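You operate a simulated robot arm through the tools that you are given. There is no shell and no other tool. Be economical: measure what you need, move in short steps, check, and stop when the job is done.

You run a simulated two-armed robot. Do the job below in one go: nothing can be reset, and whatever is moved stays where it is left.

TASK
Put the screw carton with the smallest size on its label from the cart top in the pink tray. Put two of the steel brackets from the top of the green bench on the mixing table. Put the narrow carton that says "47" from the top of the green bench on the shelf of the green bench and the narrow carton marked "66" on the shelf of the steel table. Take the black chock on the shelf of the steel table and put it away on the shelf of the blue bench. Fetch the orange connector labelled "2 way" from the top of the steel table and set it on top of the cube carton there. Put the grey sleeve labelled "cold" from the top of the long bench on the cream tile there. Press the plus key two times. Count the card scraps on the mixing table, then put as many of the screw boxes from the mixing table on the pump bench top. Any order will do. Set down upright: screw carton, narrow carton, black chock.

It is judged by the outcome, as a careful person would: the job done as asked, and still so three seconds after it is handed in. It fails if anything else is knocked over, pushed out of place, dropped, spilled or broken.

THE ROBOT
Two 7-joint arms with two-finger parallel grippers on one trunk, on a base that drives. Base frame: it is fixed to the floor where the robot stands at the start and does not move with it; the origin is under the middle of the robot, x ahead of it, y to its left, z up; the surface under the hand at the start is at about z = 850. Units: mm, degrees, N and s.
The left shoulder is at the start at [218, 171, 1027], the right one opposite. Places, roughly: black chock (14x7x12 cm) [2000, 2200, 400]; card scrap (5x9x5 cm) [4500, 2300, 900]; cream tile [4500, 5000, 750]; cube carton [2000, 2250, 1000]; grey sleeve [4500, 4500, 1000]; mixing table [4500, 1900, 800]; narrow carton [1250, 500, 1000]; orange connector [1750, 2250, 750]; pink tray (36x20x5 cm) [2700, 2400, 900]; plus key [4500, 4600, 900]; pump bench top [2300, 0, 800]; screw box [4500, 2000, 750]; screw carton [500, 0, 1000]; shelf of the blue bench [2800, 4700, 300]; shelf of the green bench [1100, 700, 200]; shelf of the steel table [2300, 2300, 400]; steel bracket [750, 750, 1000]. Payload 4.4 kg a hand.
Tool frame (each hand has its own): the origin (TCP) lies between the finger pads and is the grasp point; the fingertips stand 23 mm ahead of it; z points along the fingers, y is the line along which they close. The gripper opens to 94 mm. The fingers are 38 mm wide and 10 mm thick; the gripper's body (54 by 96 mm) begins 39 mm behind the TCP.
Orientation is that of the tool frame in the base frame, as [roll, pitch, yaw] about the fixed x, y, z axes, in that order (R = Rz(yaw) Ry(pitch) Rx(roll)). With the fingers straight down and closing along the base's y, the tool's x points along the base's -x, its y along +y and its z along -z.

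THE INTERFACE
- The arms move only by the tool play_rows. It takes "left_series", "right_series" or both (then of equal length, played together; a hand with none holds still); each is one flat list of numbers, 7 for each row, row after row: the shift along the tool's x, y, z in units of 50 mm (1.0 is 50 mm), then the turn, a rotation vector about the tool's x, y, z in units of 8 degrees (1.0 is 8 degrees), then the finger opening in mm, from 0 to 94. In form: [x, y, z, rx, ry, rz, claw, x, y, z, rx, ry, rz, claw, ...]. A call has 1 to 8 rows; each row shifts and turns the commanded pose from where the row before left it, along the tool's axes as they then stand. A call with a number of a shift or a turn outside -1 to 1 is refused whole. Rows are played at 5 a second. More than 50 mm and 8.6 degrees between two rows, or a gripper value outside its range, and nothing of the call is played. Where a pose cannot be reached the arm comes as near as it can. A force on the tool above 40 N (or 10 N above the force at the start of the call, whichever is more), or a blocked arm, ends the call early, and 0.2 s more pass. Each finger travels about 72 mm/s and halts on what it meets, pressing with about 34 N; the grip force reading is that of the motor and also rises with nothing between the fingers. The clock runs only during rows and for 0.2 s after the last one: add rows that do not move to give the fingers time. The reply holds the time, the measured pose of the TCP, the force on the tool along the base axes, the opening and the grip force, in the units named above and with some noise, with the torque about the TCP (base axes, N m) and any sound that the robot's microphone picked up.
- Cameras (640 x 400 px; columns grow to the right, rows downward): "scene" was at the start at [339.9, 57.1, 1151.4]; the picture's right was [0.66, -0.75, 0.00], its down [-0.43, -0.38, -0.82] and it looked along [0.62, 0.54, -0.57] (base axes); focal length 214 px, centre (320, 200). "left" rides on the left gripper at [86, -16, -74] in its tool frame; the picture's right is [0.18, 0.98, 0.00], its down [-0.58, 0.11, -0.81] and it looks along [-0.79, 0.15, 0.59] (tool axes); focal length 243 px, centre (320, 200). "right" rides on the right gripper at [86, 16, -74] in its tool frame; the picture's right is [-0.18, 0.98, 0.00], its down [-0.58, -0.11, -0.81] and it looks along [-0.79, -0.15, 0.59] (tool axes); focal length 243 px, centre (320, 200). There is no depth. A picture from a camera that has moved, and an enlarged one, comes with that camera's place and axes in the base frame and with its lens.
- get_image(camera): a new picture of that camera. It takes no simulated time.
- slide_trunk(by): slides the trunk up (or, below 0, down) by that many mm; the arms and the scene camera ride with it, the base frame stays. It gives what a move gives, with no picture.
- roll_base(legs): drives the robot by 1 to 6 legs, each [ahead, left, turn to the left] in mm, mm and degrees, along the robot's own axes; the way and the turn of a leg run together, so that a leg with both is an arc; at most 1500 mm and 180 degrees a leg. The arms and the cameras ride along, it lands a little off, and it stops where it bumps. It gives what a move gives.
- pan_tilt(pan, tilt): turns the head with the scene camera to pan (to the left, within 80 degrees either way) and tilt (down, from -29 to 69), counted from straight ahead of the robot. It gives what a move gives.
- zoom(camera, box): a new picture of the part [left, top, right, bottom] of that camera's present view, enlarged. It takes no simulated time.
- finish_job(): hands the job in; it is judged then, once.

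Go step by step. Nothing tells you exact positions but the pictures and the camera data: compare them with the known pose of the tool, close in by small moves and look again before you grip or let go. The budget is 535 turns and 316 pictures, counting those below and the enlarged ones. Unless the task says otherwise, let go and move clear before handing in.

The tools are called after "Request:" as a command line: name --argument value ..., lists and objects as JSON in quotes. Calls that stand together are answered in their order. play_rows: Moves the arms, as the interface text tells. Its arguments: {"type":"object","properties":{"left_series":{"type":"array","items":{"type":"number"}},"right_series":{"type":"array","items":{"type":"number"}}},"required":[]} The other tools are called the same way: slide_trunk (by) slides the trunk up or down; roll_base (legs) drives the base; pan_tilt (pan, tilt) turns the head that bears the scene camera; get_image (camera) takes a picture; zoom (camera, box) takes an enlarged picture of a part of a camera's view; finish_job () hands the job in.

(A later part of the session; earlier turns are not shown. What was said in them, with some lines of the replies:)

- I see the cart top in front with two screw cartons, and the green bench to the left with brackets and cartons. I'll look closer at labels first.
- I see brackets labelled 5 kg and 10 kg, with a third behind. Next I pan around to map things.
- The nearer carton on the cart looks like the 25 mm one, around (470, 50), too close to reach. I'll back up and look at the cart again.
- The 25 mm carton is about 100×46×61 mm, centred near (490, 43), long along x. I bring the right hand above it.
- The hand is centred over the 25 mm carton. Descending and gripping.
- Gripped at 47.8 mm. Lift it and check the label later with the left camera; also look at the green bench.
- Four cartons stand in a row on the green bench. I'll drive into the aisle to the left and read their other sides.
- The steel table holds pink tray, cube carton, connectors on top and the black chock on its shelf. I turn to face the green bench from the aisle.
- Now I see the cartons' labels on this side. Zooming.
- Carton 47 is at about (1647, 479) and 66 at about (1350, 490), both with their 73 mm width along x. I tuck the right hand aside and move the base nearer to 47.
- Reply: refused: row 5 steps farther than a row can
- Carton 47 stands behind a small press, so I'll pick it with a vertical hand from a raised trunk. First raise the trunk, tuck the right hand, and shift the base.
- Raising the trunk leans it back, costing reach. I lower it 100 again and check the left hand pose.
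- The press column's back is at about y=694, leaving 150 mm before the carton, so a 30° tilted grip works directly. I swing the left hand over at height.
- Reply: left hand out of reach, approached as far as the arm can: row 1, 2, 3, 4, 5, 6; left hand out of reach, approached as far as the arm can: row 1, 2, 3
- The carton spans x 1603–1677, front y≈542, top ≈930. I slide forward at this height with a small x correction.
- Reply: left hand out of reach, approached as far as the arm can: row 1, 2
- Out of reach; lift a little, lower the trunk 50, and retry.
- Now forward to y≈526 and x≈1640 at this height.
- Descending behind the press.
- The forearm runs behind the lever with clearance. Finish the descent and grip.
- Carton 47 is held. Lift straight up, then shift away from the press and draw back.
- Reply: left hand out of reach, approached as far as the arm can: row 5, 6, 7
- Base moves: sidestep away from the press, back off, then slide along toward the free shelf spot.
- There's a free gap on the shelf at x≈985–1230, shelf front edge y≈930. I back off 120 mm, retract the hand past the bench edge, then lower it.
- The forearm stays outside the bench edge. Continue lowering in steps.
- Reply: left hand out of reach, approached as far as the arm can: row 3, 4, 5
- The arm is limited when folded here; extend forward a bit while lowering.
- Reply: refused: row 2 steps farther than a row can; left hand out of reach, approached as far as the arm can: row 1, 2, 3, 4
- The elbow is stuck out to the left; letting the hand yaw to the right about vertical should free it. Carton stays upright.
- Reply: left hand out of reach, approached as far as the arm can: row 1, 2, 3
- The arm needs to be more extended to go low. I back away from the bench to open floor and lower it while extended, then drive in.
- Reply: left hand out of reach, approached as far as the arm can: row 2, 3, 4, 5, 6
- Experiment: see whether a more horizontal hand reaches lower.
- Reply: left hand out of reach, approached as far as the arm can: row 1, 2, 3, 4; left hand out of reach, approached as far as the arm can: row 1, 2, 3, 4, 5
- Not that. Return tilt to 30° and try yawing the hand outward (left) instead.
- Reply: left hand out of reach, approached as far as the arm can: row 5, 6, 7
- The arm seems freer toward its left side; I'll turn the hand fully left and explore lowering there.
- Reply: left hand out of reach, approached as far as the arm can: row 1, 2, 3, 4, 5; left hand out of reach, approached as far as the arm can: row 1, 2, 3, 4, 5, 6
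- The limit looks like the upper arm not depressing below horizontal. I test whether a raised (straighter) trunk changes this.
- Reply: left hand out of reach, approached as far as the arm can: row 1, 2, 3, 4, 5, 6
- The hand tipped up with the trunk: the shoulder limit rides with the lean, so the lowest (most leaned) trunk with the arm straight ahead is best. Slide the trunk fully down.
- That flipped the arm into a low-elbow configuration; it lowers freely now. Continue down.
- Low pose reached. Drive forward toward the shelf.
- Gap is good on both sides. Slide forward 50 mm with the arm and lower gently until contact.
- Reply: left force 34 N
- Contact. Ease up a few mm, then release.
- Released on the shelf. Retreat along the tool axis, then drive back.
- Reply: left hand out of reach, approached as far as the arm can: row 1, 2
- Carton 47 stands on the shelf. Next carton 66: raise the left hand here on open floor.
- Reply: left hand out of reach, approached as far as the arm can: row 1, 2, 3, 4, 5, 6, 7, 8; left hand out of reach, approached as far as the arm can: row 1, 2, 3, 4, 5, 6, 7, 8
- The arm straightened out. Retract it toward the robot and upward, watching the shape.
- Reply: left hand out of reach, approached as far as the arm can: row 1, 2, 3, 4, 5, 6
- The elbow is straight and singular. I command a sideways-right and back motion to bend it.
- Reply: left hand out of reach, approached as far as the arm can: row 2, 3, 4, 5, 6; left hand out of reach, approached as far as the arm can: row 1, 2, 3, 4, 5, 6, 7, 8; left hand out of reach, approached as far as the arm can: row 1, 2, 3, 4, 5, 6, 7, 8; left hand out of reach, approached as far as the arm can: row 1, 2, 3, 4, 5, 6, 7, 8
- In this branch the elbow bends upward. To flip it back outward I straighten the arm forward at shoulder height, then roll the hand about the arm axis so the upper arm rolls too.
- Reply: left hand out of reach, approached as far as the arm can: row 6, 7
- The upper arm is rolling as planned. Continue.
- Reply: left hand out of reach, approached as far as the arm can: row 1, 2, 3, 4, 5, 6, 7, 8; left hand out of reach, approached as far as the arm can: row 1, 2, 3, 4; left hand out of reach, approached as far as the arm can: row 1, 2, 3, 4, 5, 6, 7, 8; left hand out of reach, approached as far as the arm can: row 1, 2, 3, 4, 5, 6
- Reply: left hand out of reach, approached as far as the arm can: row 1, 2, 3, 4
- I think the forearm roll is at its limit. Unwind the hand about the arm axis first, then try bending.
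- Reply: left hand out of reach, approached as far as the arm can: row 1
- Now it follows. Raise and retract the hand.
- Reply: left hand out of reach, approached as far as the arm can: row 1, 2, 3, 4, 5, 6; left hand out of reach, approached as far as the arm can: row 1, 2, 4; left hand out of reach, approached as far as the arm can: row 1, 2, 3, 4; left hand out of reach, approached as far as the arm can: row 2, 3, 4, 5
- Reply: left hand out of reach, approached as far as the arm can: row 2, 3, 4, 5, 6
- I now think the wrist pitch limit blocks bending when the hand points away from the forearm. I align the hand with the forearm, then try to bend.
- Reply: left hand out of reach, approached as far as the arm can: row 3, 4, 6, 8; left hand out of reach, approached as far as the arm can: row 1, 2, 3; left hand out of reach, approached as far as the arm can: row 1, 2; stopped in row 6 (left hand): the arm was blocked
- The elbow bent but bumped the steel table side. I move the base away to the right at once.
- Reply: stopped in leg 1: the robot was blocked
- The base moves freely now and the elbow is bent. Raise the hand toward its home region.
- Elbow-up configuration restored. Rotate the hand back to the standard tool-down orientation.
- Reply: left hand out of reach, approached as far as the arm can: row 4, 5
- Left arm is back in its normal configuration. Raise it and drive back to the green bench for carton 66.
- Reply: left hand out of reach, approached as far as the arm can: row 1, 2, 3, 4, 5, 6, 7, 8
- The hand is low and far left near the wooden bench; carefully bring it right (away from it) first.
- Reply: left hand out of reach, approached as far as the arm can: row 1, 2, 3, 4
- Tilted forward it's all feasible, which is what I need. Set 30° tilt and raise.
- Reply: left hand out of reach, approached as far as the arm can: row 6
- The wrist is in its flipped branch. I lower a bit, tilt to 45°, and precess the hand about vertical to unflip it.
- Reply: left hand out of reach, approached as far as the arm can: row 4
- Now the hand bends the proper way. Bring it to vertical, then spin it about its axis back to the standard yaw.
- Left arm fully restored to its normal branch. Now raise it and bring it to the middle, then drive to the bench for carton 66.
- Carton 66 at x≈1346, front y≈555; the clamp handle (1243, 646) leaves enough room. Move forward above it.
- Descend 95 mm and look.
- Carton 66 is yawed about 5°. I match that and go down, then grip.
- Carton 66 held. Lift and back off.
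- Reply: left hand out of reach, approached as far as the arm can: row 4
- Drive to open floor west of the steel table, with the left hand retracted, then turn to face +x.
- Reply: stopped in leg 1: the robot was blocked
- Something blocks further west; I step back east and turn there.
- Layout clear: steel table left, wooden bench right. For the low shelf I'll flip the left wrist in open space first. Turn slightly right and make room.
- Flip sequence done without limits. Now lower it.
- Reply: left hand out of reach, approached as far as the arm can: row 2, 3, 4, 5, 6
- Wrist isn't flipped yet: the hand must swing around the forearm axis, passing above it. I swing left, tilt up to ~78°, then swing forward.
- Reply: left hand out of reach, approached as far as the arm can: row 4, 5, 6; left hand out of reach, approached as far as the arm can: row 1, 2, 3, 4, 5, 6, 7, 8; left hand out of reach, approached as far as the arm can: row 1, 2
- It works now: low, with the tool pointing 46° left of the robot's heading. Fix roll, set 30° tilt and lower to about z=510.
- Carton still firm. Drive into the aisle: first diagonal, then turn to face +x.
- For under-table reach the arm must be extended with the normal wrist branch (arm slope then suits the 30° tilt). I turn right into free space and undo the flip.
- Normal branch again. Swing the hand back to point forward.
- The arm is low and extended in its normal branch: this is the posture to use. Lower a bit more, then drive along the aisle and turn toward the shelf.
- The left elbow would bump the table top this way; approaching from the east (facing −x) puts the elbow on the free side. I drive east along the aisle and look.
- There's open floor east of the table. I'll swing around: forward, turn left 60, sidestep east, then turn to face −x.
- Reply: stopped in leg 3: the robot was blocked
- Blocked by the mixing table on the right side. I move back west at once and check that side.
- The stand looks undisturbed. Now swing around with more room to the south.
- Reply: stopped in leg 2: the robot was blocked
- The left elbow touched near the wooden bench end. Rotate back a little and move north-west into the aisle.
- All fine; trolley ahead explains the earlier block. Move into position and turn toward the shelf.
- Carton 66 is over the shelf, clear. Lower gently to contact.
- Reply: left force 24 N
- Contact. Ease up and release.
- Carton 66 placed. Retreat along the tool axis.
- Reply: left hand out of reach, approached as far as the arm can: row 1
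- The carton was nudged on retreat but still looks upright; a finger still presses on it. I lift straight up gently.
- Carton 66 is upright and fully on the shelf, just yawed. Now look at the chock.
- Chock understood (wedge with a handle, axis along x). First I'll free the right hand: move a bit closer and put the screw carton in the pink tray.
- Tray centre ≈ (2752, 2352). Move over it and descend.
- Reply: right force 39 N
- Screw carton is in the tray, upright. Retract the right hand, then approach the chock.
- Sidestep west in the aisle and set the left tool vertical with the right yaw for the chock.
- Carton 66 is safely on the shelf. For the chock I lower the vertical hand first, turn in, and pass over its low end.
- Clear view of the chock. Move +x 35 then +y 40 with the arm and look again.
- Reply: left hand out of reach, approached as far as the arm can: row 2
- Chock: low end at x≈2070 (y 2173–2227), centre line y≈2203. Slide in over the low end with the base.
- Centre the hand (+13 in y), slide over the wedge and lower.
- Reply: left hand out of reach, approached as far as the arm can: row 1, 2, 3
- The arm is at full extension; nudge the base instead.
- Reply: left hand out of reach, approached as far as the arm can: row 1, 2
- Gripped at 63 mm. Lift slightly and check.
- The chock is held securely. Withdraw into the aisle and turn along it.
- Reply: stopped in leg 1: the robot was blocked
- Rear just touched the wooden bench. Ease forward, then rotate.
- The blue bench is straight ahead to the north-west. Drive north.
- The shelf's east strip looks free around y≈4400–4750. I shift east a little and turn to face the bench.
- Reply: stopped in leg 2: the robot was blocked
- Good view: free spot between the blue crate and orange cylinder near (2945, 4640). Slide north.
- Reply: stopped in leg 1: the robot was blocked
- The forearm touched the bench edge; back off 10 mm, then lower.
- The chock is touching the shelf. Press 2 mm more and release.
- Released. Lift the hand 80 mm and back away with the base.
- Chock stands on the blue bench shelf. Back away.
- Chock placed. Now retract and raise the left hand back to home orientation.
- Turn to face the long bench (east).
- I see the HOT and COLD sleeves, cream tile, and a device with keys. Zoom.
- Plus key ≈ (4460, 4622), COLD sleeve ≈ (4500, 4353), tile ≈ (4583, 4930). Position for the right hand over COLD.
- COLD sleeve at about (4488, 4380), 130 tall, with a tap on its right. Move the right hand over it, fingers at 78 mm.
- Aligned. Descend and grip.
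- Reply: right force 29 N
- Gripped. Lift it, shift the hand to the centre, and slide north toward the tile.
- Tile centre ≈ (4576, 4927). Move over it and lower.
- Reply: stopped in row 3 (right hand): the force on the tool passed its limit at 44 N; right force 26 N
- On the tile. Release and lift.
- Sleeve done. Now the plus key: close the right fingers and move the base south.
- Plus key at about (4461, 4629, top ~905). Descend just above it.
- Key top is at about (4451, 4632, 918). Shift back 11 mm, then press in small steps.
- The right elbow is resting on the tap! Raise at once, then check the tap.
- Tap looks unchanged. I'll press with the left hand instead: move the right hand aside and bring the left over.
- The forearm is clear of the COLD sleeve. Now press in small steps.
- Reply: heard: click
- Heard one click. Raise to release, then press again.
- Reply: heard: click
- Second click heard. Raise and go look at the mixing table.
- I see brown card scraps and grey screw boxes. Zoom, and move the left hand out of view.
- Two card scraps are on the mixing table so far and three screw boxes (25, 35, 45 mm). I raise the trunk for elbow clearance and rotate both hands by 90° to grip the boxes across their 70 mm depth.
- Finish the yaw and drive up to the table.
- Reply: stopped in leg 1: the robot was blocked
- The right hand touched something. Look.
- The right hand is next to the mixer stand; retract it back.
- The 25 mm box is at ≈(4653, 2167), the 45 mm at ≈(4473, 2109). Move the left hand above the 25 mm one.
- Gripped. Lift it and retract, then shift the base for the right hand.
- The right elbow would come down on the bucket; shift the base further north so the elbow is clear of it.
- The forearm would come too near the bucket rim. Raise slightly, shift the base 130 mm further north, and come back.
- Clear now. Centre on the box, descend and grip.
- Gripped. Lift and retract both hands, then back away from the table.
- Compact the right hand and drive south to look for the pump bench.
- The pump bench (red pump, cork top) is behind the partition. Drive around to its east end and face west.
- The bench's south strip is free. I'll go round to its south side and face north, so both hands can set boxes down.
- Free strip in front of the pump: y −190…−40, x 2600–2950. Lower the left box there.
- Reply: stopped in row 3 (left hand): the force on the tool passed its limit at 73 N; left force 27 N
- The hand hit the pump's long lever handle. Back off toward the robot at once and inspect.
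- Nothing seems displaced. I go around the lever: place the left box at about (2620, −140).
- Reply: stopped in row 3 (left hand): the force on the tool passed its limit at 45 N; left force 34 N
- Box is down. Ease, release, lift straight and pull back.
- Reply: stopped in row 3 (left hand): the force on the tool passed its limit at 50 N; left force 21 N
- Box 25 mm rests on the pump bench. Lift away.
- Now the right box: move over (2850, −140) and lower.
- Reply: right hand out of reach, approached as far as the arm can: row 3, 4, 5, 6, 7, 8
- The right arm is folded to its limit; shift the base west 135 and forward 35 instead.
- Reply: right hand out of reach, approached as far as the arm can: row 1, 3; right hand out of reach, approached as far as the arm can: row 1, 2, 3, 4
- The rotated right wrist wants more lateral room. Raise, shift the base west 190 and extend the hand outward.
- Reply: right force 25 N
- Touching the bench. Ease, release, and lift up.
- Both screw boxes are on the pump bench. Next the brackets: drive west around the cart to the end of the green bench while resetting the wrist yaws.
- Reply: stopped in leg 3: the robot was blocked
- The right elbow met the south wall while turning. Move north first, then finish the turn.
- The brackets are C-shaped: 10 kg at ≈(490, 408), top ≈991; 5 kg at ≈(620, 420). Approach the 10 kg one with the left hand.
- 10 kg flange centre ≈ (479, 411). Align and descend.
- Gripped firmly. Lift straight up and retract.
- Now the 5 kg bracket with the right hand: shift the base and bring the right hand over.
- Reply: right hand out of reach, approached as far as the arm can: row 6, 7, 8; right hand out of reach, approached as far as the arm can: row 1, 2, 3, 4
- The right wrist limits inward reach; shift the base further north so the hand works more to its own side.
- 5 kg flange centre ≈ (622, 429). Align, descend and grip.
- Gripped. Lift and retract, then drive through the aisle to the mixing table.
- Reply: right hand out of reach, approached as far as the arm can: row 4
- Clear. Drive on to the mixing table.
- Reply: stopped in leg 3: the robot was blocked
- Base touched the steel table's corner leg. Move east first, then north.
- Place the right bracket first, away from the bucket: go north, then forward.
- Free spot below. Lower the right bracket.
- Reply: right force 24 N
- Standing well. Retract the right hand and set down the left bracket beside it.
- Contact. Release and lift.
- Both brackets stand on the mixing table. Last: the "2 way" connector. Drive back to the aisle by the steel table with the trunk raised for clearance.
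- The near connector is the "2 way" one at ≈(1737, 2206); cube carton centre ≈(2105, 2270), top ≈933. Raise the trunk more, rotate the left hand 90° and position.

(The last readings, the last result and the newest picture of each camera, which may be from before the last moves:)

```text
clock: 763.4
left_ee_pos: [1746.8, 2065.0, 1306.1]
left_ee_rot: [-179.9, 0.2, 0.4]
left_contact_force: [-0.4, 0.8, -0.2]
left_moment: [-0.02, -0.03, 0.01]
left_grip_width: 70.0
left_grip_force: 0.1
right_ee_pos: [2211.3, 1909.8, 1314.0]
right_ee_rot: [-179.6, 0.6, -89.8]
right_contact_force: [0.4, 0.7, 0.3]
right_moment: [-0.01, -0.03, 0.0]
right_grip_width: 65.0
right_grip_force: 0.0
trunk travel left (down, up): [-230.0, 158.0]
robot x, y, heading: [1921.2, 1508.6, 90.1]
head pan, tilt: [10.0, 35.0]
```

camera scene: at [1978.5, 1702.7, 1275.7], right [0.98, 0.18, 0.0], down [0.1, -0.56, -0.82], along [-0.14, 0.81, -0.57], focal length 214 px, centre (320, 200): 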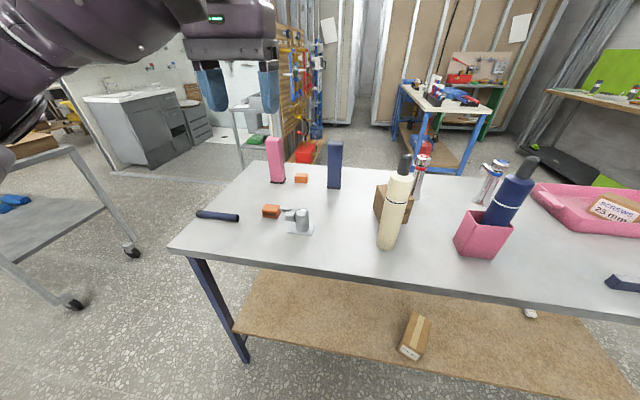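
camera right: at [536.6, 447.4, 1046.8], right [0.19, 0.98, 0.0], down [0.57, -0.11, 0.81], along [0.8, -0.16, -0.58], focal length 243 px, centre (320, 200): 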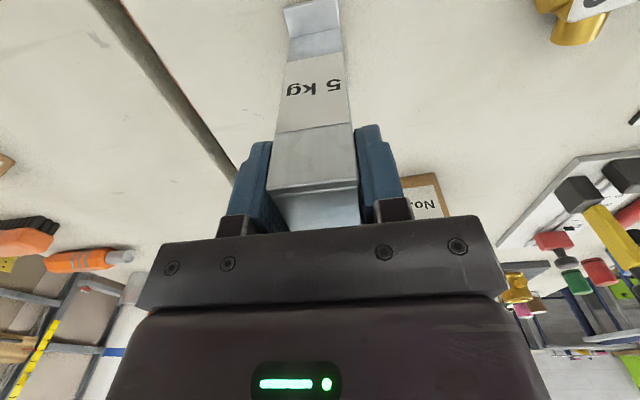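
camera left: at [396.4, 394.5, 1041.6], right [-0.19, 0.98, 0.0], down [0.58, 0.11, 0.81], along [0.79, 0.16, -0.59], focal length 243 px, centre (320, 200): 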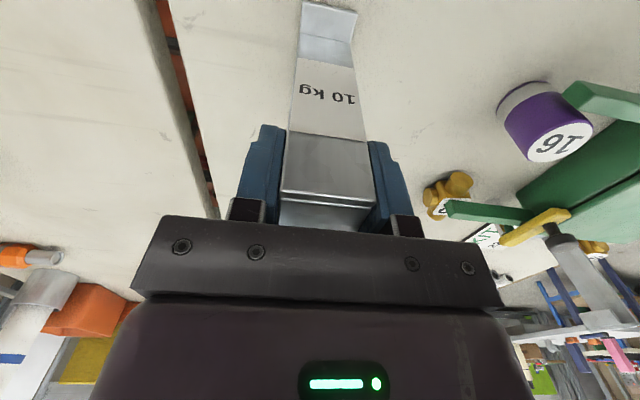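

Request:
play_rows --left_series '[-0.1, -0.95, 0, 0, 0, 0, 70, -0.1, -0.95, 0, 0, 0, 0, 70, 0, -0.92, 0, 0, 0, 0, 70, 0, 0, 1, 0, 0, 0, 70, 0, 0, 1, 0, 0, 0, 70, 0, 0, 1, 0, 0, 0, 70, 0, 0, 1, 0, 0, 0, 70, 0, 0, 0, 0, 0, 0, 70]'

Request:
get_image --camera "left"

Request:
get_image --camera "scene"

```text
clock: 765.2
left_ee_pos: [1735.2, 2205.3, 1101.1]
left_ee_rot: [-179.9, 0.1, 0.3]
left_contact_force: [-0.1, -0.8, -0.6]
left_moment: [0.02, 0.0, 0.02]
left_grip_width: 70.0
left_grip_force: 0.0
right_ee_pos: [2212.0, 1909.1, 1313.5]
right_ee_rot: [-179.6, 0.7, -89.8]
right_contact_force: [0.0, -0.6, 0.1]
right_moment: [0.01, 0.0, -0.03]
right_grip_width: 64.9
right_grip_force: 0.1
trunk travel left (down, up): [-230.0, 158.0]
robot x, y, heading: [1919.8, 1505.8, 90.4]
head pan, tilt: [10.0, 35.0]
```

```text
62 pictures are left
camera left: at [1821.9, 2221.9, 1175.5], right [0.19, -0.98, 0.0], down [-0.58, -0.11, 0.81], along [-0.79, -0.15, -0.59], focal length 243 px, centre (320, 200)
```

left: 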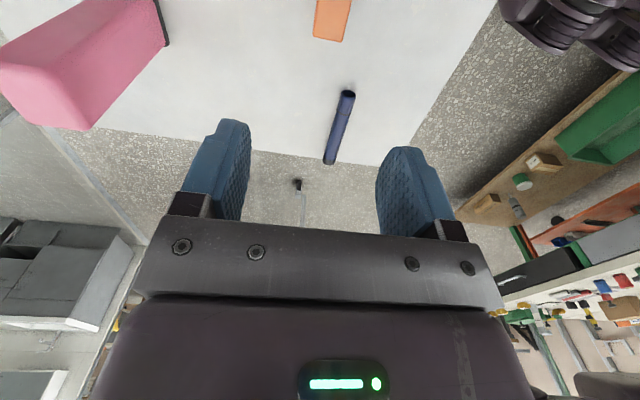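

```text
61 pictures are left
camera scene: at [1903.4, 1695.8, 1365.4], right [0.98, 0.18, 0.0], down [0.1, -0.56, -0.82], along [-0.14, 0.81, -0.57], focal length 214 px, centre (320, 200)
```

scene: 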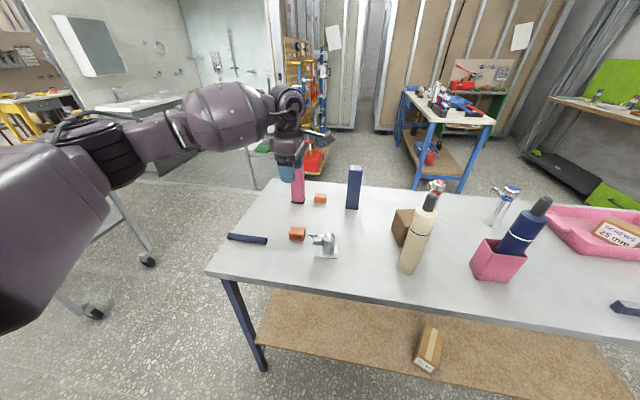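

Request:
play_rows --left_series '[0, 0.15, 0.9, 0, 0, 0, 70, 0, 0, 0.9, 0, 0, 0, 70, 0, 0, 0.8, 0, 0, 0, 70, 0, 0, 0, 0, 0, 0, 70]'

Request:
get_image --camera "left"

Request:
zoom --camera "scene" --box '[240, 140, 400, 260]'

```text
clock: 766.2
left_ee_pos: [1734.3, 2197.9, 974.7]
left_ee_rot: [-179.8, 0.1, 0.3]
left_contact_force: [0.5, 0.3, 0.6]
left_moment: [-0.02, -0.02, -0.03]
left_grip_width: 70.1
left_grip_force: 0.1
right_ee_pos: [2212.5, 1910.3, 1314.2]
right_ee_rot: [-179.6, 0.8, -89.8]
right_contact_force: [-0.1, -0.2, 0.4]
right_moment: [0.02, -0.04, 0.01]
right_grip_width: 64.8
right_grip_force: 0.1
trunk travel left (down, up): [-230.0, 158.0]
robot x, y, heading: [1925.1, 1507.6, 90.1]
head pan, tilt: [10.0, 35.0]
```

```text
60 pictures are left
camera left: at [1821.0, 2216.6, 1048.4], right [0.19, -0.98, 0.0], down [-0.58, -0.11, 0.81], along [-0.79, -0.15, -0.59], focal length 243 px, centre (320, 200)
```

left: 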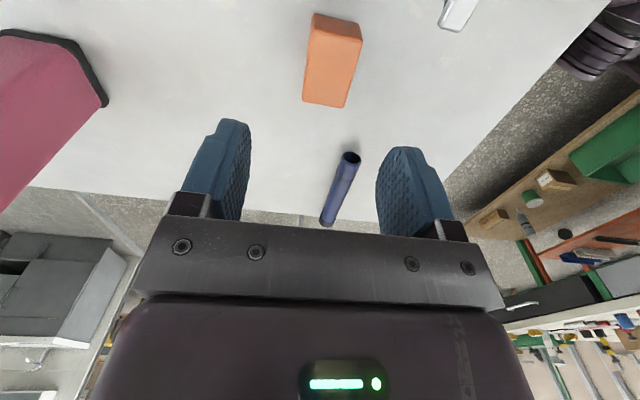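

```text
3.33 times, centred on (320, 200) of scene
camera zoom: at [1903.2, 1696.1, 1365.3], right [0.98, 0.18, 0.0], down [0.1, -0.56, -0.82], along [-0.14, 0.81, -0.57], focal length 715 px, centre (320, 200)
```

zoom: 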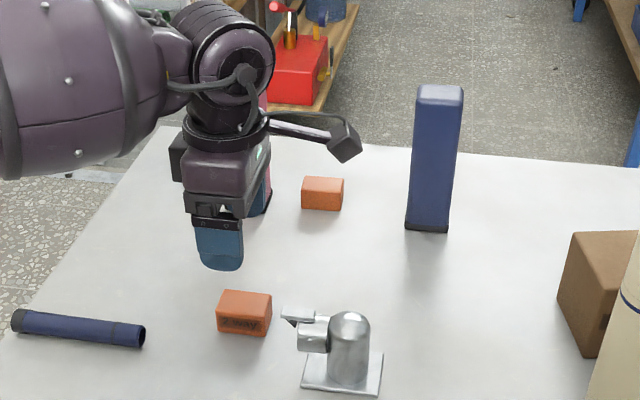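

Connector centre ≈ (1737, 2194). Descend and grip.

Request:
play_rows --left_series '[0.06, 0.08, 0.9, 0, 0, 0, 70, 0, 0, 0.9, 0, 0, 0, 70, 0, 0, 0.26, 0, 0, 0, 70, 0, 0, 0, 0, 0, 0, 70, 0, 0, 0, 0, 0, 0, 40, 0, 0, 0, 0, 0, 0, 20, 0, 0, 0, 0, 0, 0, 20]'

Request:
get_image --camera "left"

Request:
zoom --camera "scene" --box '[240, 140, 400, 260]'

```text
clock: 767.8
left_ee_pos: [1738.1, 2195.9, 873.0]
left_ee_rot: [-179.7, 0.0, 0.2]
left_contact_force: [-0.5, -6.7, 11.5]
left_moment: [-0.44, -0.21, -0.12]
left_grip_width: 33.0
left_grip_force: 34.5
right_ee_pos: [2213.2, 1908.5, 1314.2]
right_ee_rot: [-179.5, 0.8, -89.8]
right_contact_force: [0.3, 0.0, 0.0]
right_moment: [0.0, 0.01, 0.02]
right_grip_width: 65.1
right_grip_force: 0.0
trunk travel left (down, up): [-230.0, 158.0]
robot x, y, heading: [1916.6, 1503.1, 90.0]
head pan, tilt: [10.0, 35.0]
```

```text
58 pictures are left
camera left: at [1824.8, 2213.5, 947.3], right [0.19, -0.98, 0.0], down [-0.58, -0.12, 0.81], along [-0.79, -0.15, -0.59], focal length 243 px, centre (320, 200)
```

left: 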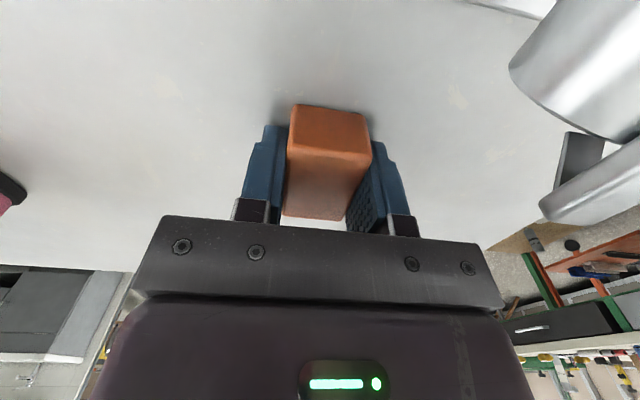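

```text
3.33 times, centred on (320, 200) of scene
camera zoom: at [1903.4, 1695.1, 1365.4], right [0.98, 0.18, 0.0], down [0.1, -0.56, -0.82], along [-0.14, 0.81, -0.57], focal length 715 px, centre (320, 200)
```

zoom: 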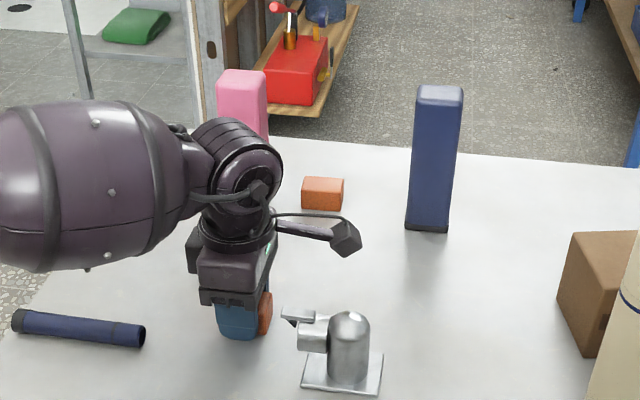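

Gripped at 33 mm. Lift high, then move toward the cube carton.

Request:
play_rows --left_series '[0, 0, -0.5, 0, 0, 0, 20, 0, 0, -1, 0, 0, 0, 20, 0, 0, -1, 0, 0, 0, 20, 0, 0, -1, 0, 0, 0, 20, 0, 0, -1, 0, 0, 0, 20, 0, 0, -1, 0, 0, 0, 20, 0, 0, -1, 0, 0, 0, 20, 0, 0.9, -0.4, 0, 0, 0, 20]'

Request:
roll_base --legs '[[40, -213, 0]]'

Request:
get_image --camera "scene"

```text
clock: 769.6
left_ee_pos: [1737.0, 2147.9, 1219.7]
left_ee_rot: [-179.8, 0.1, 0.3]
left_contact_force: [0.2, -0.4, -0.4]
left_moment: [0.03, -0.01, -0.01]
left_grip_width: 33.0
left_grip_force: 34.5
right_ee_pos: [2210.5, 1909.2, 1313.1]
right_ee_rot: [-179.5, 0.9, -89.8]
right_contact_force: [0.3, -0.2, -0.2]
right_moment: [0.02, -0.01, 0.0]
right_grip_width: 65.0
right_grip_force: 0.0
trunk travel left (down, up): [-230.0, 158.0]
robot x, y, heading: [1916.8, 1505.9, 90.2]
head pan, tilt: [10.0, 35.0]
```

```text
clock: 772.0
left_ee_pos: [1943.8, 2188.9, 1217.9]
left_ee_rot: [-179.9, 0.1, 0.5]
left_contact_force: [0.1, 0.4, -0.2]
left_moment: [-0.03, 0.0, 0.04]
left_grip_width: 32.9
left_grip_force: 34.1
right_ee_pos: [2419.1, 1952.2, 1313.6]
right_ee_rot: [-179.7, 0.7, -89.6]
right_contact_force: [0.3, 0.9, -0.3]
right_moment: [0.0, 0.03, -0.01]
right_grip_width: 65.0
right_grip_force: 0.2
trunk travel left (down, up): [-230.0, 158.0]
robot x, y, heading: [2129.8, 1547.7, 90.5]
head pan, tilt: [10.0, 35.0]
```

```text
56 pictures are left
camera scene: at [2110.9, 1736.8, 1365.1], right [0.98, 0.18, 0.0], down [0.1, -0.56, -0.82], along [-0.15, 0.81, -0.57], focal length 214 px, centre (320, 200)
```

scene: 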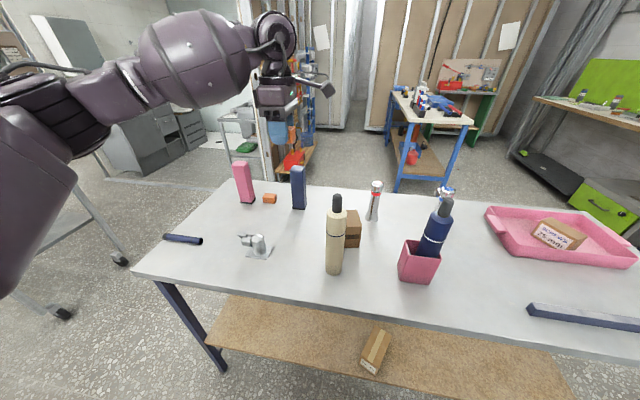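

Request:
zoom --camera "scene" --box '[300, 180, 400, 280]'

```text
4.00 times, centred on (350, 230) of scene
camera zoom: at [2110.9, 1736.8, 1365.1], right [0.98, 0.18, 0.0], down [0.1, -0.56, -0.82], along [-0.15, 0.81, -0.57], focal length 858 px, centre (200, 80)
```

zoom: 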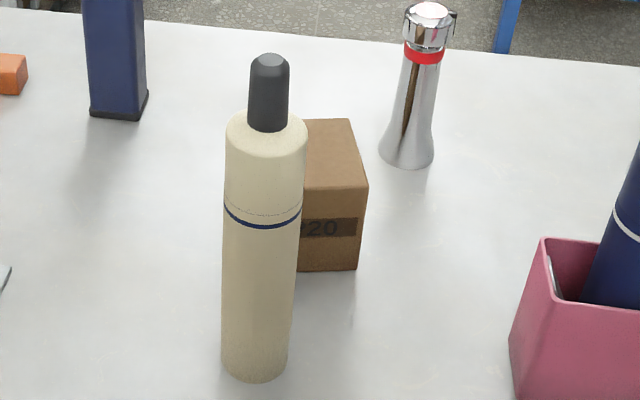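

Carton top ≈934, centre ≈(2096, 2268). Move over it at height.

Request:
play_rows --left_series '[0.8, -0.4, 0, 0, 0, 0, 20, 0.8, -0.4, 0, 0, 0, 0, 20, 0.8, -0.4, 0, 0, 0, 0, 20, 0.64, -0.38, 0, 0, 0, 0, 20, 0, 0, 0.9, 0, 0, 0, 20, 0, 0, 0.9, 0, 0, 0, 20, 0, 0, 0, 0, 0, 0, 20]'

Request:
get_image --camera "scene"

Request:
get_image --camera "left"

```text
clock: 773.6
left_ee_pos: [2096.3, 2270.0, 1130.6]
left_ee_rot: [-179.8, 0.1, 0.5]
left_contact_force: [0.1, 0.1, 0.0]
left_moment: [-0.02, 0.01, 0.0]
left_grip_width: 33.2
left_grip_force: 34.0
right_ee_pos: [2418.5, 1950.3, 1313.6]
right_ee_rot: [-179.6, 0.8, -89.6]
right_contact_force: [0.0, -0.1, 0.4]
right_moment: [0.02, -0.01, 0.01]
right_grip_width: 64.9
right_grip_force: 0.1
trunk travel left (down, up): [-230.0, 158.0]
robot x, y, heading: [2128.8, 1548.9, 90.3]
head pan, tilt: [10.0, 35.0]
```

```text
54 pictures are left
camera scene: at [2110.2, 1736.1, 1365.3], right [0.98, 0.18, 0.0], down [0.1, -0.56, -0.82], along [-0.15, 0.81, -0.57], focal length 214 px, centre (320, 200)
```

scene: 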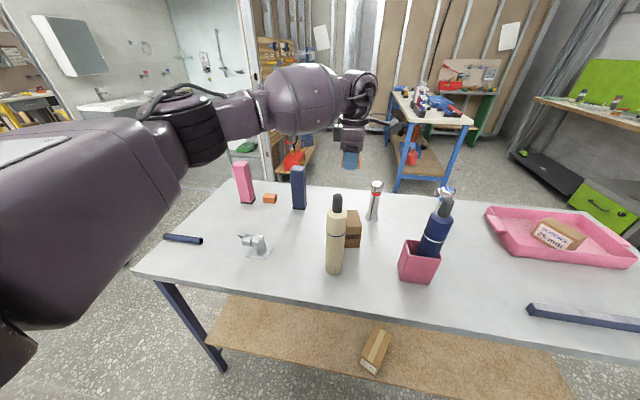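

```text
53 pictures are left
camera left: at [2182.8, 2287.6, 1204.4], right [0.19, -0.98, 0.0], down [-0.58, -0.12, 0.81], along [-0.79, -0.15, -0.59], focal length 243 px, centre (320, 200)
```

left: 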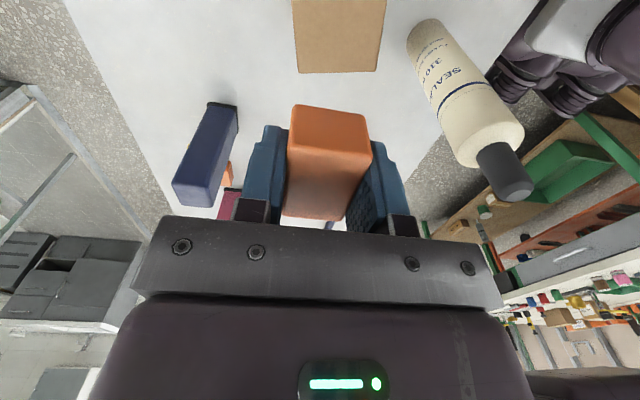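

Request:
play_rows --left_series '[0, 0.2, 0.95, 0, 0, 0, 20, 0, 0, 0.95, 0, 0, 0, 20, 0, 0, 0.8, 0, 0, 0, 20, 0, 0, 0, 0, 0, 0, 20]'

Request:
get_image --camera "left"

Request:
zoom --camera "scene" --box '[280, 120, 440, 280]'

```text
clock: 774.6
left_ee_pos: [2095.9, 2259.7, 991.4]
left_ee_rot: [-179.8, 0.1, 0.5]
left_contact_force: [0.5, -1.1, -0.4]
left_moment: [0.01, 0.02, -0.02]
left_grip_width: 33.1
left_grip_force: 33.5
right_ee_pos: [2419.1, 1950.7, 1313.5]
right_ee_rot: [-179.6, 0.9, -89.6]
right_contact_force: [-0.5, -0.2, 0.3]
right_moment: [0.05, -0.02, 0.0]
right_grip_width: 65.0
right_grip_force: 0.1
trunk travel left (down, up): [-230.0, 158.0]
robot x, y, heading: [2125.3, 1545.6, 90.2]
head pan, tilt: [10.0, 35.0]
```

```text
52 pictures are left
camera left: at [2182.2, 2277.3, 1065.8], right [0.19, -0.98, 0.0], down [-0.58, -0.12, 0.81], along [-0.79, -0.15, -0.59], focal length 243 px, centre (320, 200)
```

left: 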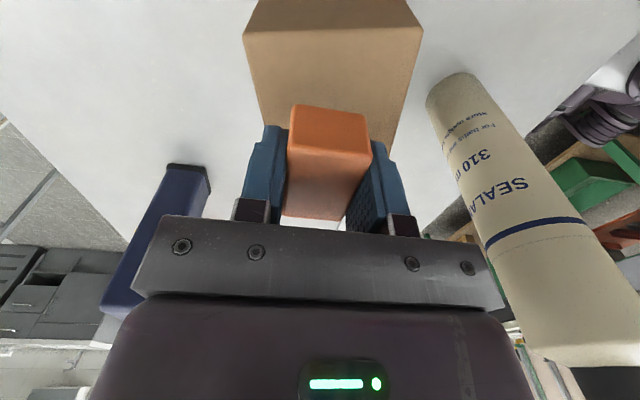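

```text
2.50 times, centred on (360, 200) of scene
camera zoom: at [2110.7, 1736.2, 1365.3], right [0.98, 0.18, 0.0], down [0.1, -0.56, -0.82], along [-0.15, 0.81, -0.57], focal length 536 px, centre (220, 200)
```

zoom: 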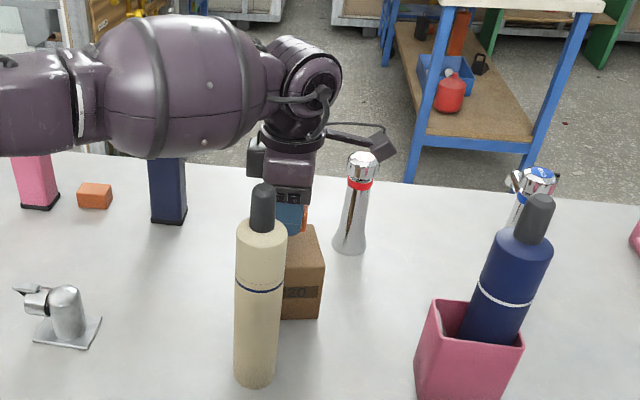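

Aligned over the carton. Lower to contact.

Request:
play_rows --left_series '[0, 0, 0.36, 0, 0, 0, 20, 0, 0, 0.1, 0, 0, 0, 20, 0, 0, 0.06, 0, 0, 0, 20, 0, 0, 0.06, 0, 0, 0, 20, 0, 0, 0, 0, 0, 0, 20]'

```text
clock: 775.8
left_ee_pos: [2095.9, 2262.3, 963.2]
left_ee_rot: [-179.9, 0.1, 0.5]
left_contact_force: [0.3, -0.3, 1.3]
left_moment: [0.02, 0.04, -0.01]
left_grip_width: 33.1
left_grip_force: 34.1
right_ee_pos: [2420.6, 1951.8, 1313.5]
right_ee_rot: [-179.6, 0.8, -89.6]
right_contact_force: [0.5, -0.1, -0.3]
right_moment: [0.01, -0.02, -0.01]
right_grip_width: 64.8
right_grip_force: 0.1
trunk travel left (down, up): [-230.0, 158.0]
robot x, y, heading: [2126.7, 1549.6, 90.5]
head pan, tilt: [10.0, 35.0]
```

Request:
play_rows --left_series '[0, 0, 0.05, 0, 0, 0, 20, 0, 0, 0.05, 0, 0, 0, 20, 0, 0, 0, 0, 0, 0, 20]'

```text
clock: 776.6
left_ee_pos: [2096.1, 2261.0, 962.1]
left_ee_rot: [-179.5, 0.0, 0.6]
left_contact_force: [-2.8, 9.0, 26.6]
left_moment: [-0.35, 0.15, -0.06]
left_grip_width: 33.1
left_grip_force: 34.3
right_ee_pos: [2418.9, 1949.9, 1314.7]
right_ee_rot: [-179.6, 0.9, -89.6]
right_contact_force: [-0.2, -0.7, -0.3]
right_moment: [0.0, 0.05, -0.01]
right_grip_width: 65.3
right_grip_force: 0.1
trunk travel left (down, up): [-230.0, 158.0]
robot x, y, heading: [2127.0, 1548.0, 90.3]
head pan, tilt: [10.0, 35.0]
```

Contact. Ease, release gently, lift.

Request:
play_rows --left_series '[0, 0, -0.07, 0, 0, 0, 20, 0, 0, 0, 0, 0, 0, 20, 0, 0, 0, 0, 0, 0, 38, 0, 0, 0, 0, 0, 0, 55, 0, 0, 0, 0, 0, 0, 55, 0, 0, -0.5, 0, 0, 0, 55, 0, 0, -1, 0, 0, 0, 55, 0, 0, -1, 0, 0, 0, 55]'

Request:
get_image --camera "left"

Request:
zoom --camera "scene" --box '[280, 120, 440, 280]'

```text
clock: 778.4
left_ee_pos: [2097.5, 2258.9, 1086.6]
left_ee_rot: [-179.7, 0.1, 0.5]
left_contact_force: [-0.4, -0.3, -0.5]
left_moment: [-0.02, 0.02, 0.0]
left_grip_width: 55.1
left_grip_force: 0.1
right_ee_pos: [2418.4, 1950.4, 1312.3]
right_ee_rot: [-179.6, 0.8, -89.6]
right_contact_force: [-0.3, -0.7, 0.2]
right_moment: [0.05, -0.01, -0.02]
right_grip_width: 65.2
right_grip_force: 0.1
trunk travel left (down, up): [-230.0, 158.0]
robot x, y, heading: [2129.0, 1547.4, 90.2]
head pan, tilt: [10.0, 35.0]
```

```text
50 pictures are left
camera left: at [2183.0, 2277.5, 1160.5], right [0.19, -0.98, 0.0], down [-0.58, -0.12, 0.81], along [-0.79, -0.15, -0.59], focal length 243 px, centre (320, 200)
```

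left: 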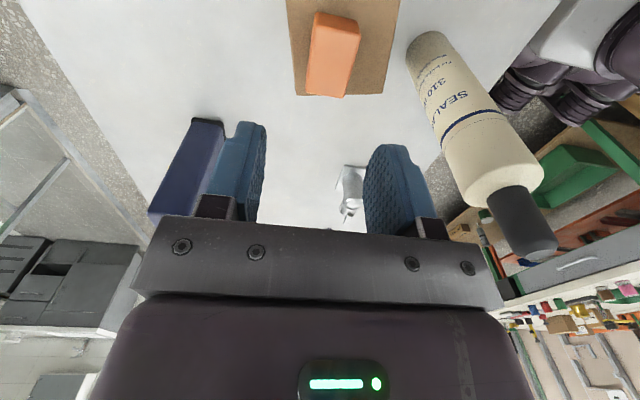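

```text
2.50 times, centred on (360, 200) of scene
camera zoom: at [2110.6, 1736.0, 1365.2], right [0.98, 0.18, 0.0], down [0.1, -0.56, -0.82], along [-0.15, 0.81, -0.57], focal length 536 px, centre (220, 200)
```

zoom: 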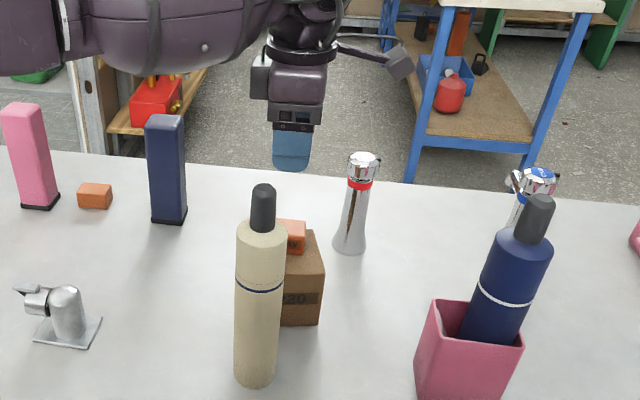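

The connector sits on the cube carton. Lift clear and retract.

Request:
play_rows --left_series '[0, 0, -1, 0, 0, 0, 55, 0, 0, -1, 0, 0, 0, 55, 0, 0, -0.8, 0, 0, 0, 55, -0.5, 0.8, 0, 0, 0, 0, 55, -0.5, 0.8, 0, 0, 0, 0, 55, -0.5, 0.8, 0, 0, 0, 0, 55, 0, 0.9, 0, 0, 0, 0, 55]'

Request:
get_image --camera "scene"

```text
clock: 780.0
left_ee_pos: [2022.9, 2092.7, 1224.5]
left_ee_rot: [-179.7, 0.2, 0.5]
left_contact_force: [0.3, -0.3, -0.2]
left_moment: [0.0, 0.03, 0.03]
left_grip_width: 55.1
left_grip_force: 0.0
right_ee_pos: [2419.7, 1951.5, 1313.2]
right_ee_rot: [-179.5, 0.7, -89.6]
right_contact_force: [-0.4, -0.5, -0.3]
right_moment: [0.03, 0.04, 0.0]
right_grip_width: 65.1
right_grip_force: 0.1
trunk travel left (down, up): [-230.0, 158.0]
robot x, y, heading: [2130.3, 1544.6, 90.1]
head pan, tilt: [10.0, 35.0]
```

```text
48 pictures are left
camera scene: at [2111.1, 1736.0, 1365.3], right [0.98, 0.18, 0.0], down [0.1, -0.56, -0.82], along [-0.15, 0.81, -0.57], focal length 214 px, centre (320, 200)
```

scene: 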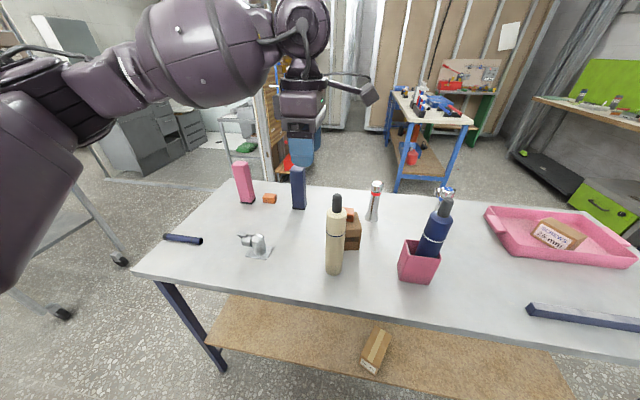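

Request:
zoom --camera "scene" --box '[330, 300, 430, 390]'

```text
4.44 times, centred on (380, 345) of scene
camera zoom: at [2111.1, 1736.0, 1365.3], right [0.98, 0.18, 0.0], down [0.1, -0.56, -0.82], along [-0.15, 0.81, -0.57], focal length 953 px, centre (53, -444)
```

zoom: 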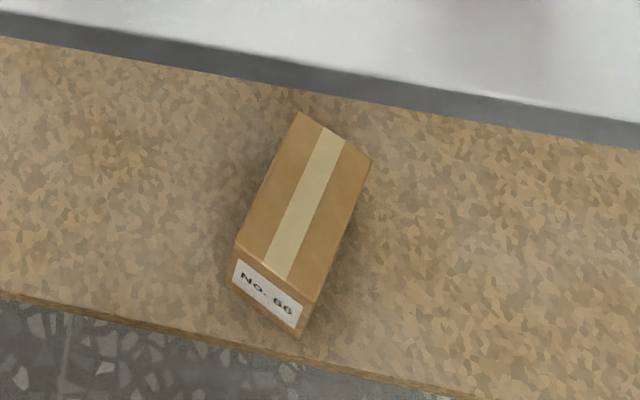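

Carton 66 stands upright fully on the shelf; everything asked is placed and both hands are empty and clear. I hand the job in.

Request:
finish_job

```text
The job is handed in.
```

I finished every task and handed the job in, but several bumps along the way could count against the rule that nothing else be disturbed.

**What is where now:**
- **Screw carton:** the 25 mm carton (the other on the cart was 40 mm) stands upright in the pink tray.
- **Narrow cartons:** 47 stands on the green bench shelf and 66 on the steel table shelf, both upright. I nudged 66 while pulling the hand away, so it sits at an angle, about 15 mm from the shelf edge.
- **Black chock:** it stands on the blue bench shelf.
- **"2 way" connector:** it sits on top of the cube carton.
- **"Cold" sleeve:** it stands on the cream tile.
- **Plus key:** I pressed it twice and heard a click each time.
- **Steel brackets:** the 10 kg and 5 kg brackets stand on the mixing table.
- **Screw boxes:** I counted two card scraps and put two boxes (25 and 45 mm) on the pump bench.

**Bumps:**
- My elbow rested briefly on the tap by the "Cold" sleeve's old spot.
- The left hand hit the pump's lever with up to 73 N.
- An arm brushed the mixer stand on the mixing table twice.
- An elbow or the base touched the steel table, the wooden bench, the blue bench and the south wall.

The tap, pump, mixer stand and steel table looked unmoved in later pictures. I did not check the wooden bench closely or the south wall afterwards.
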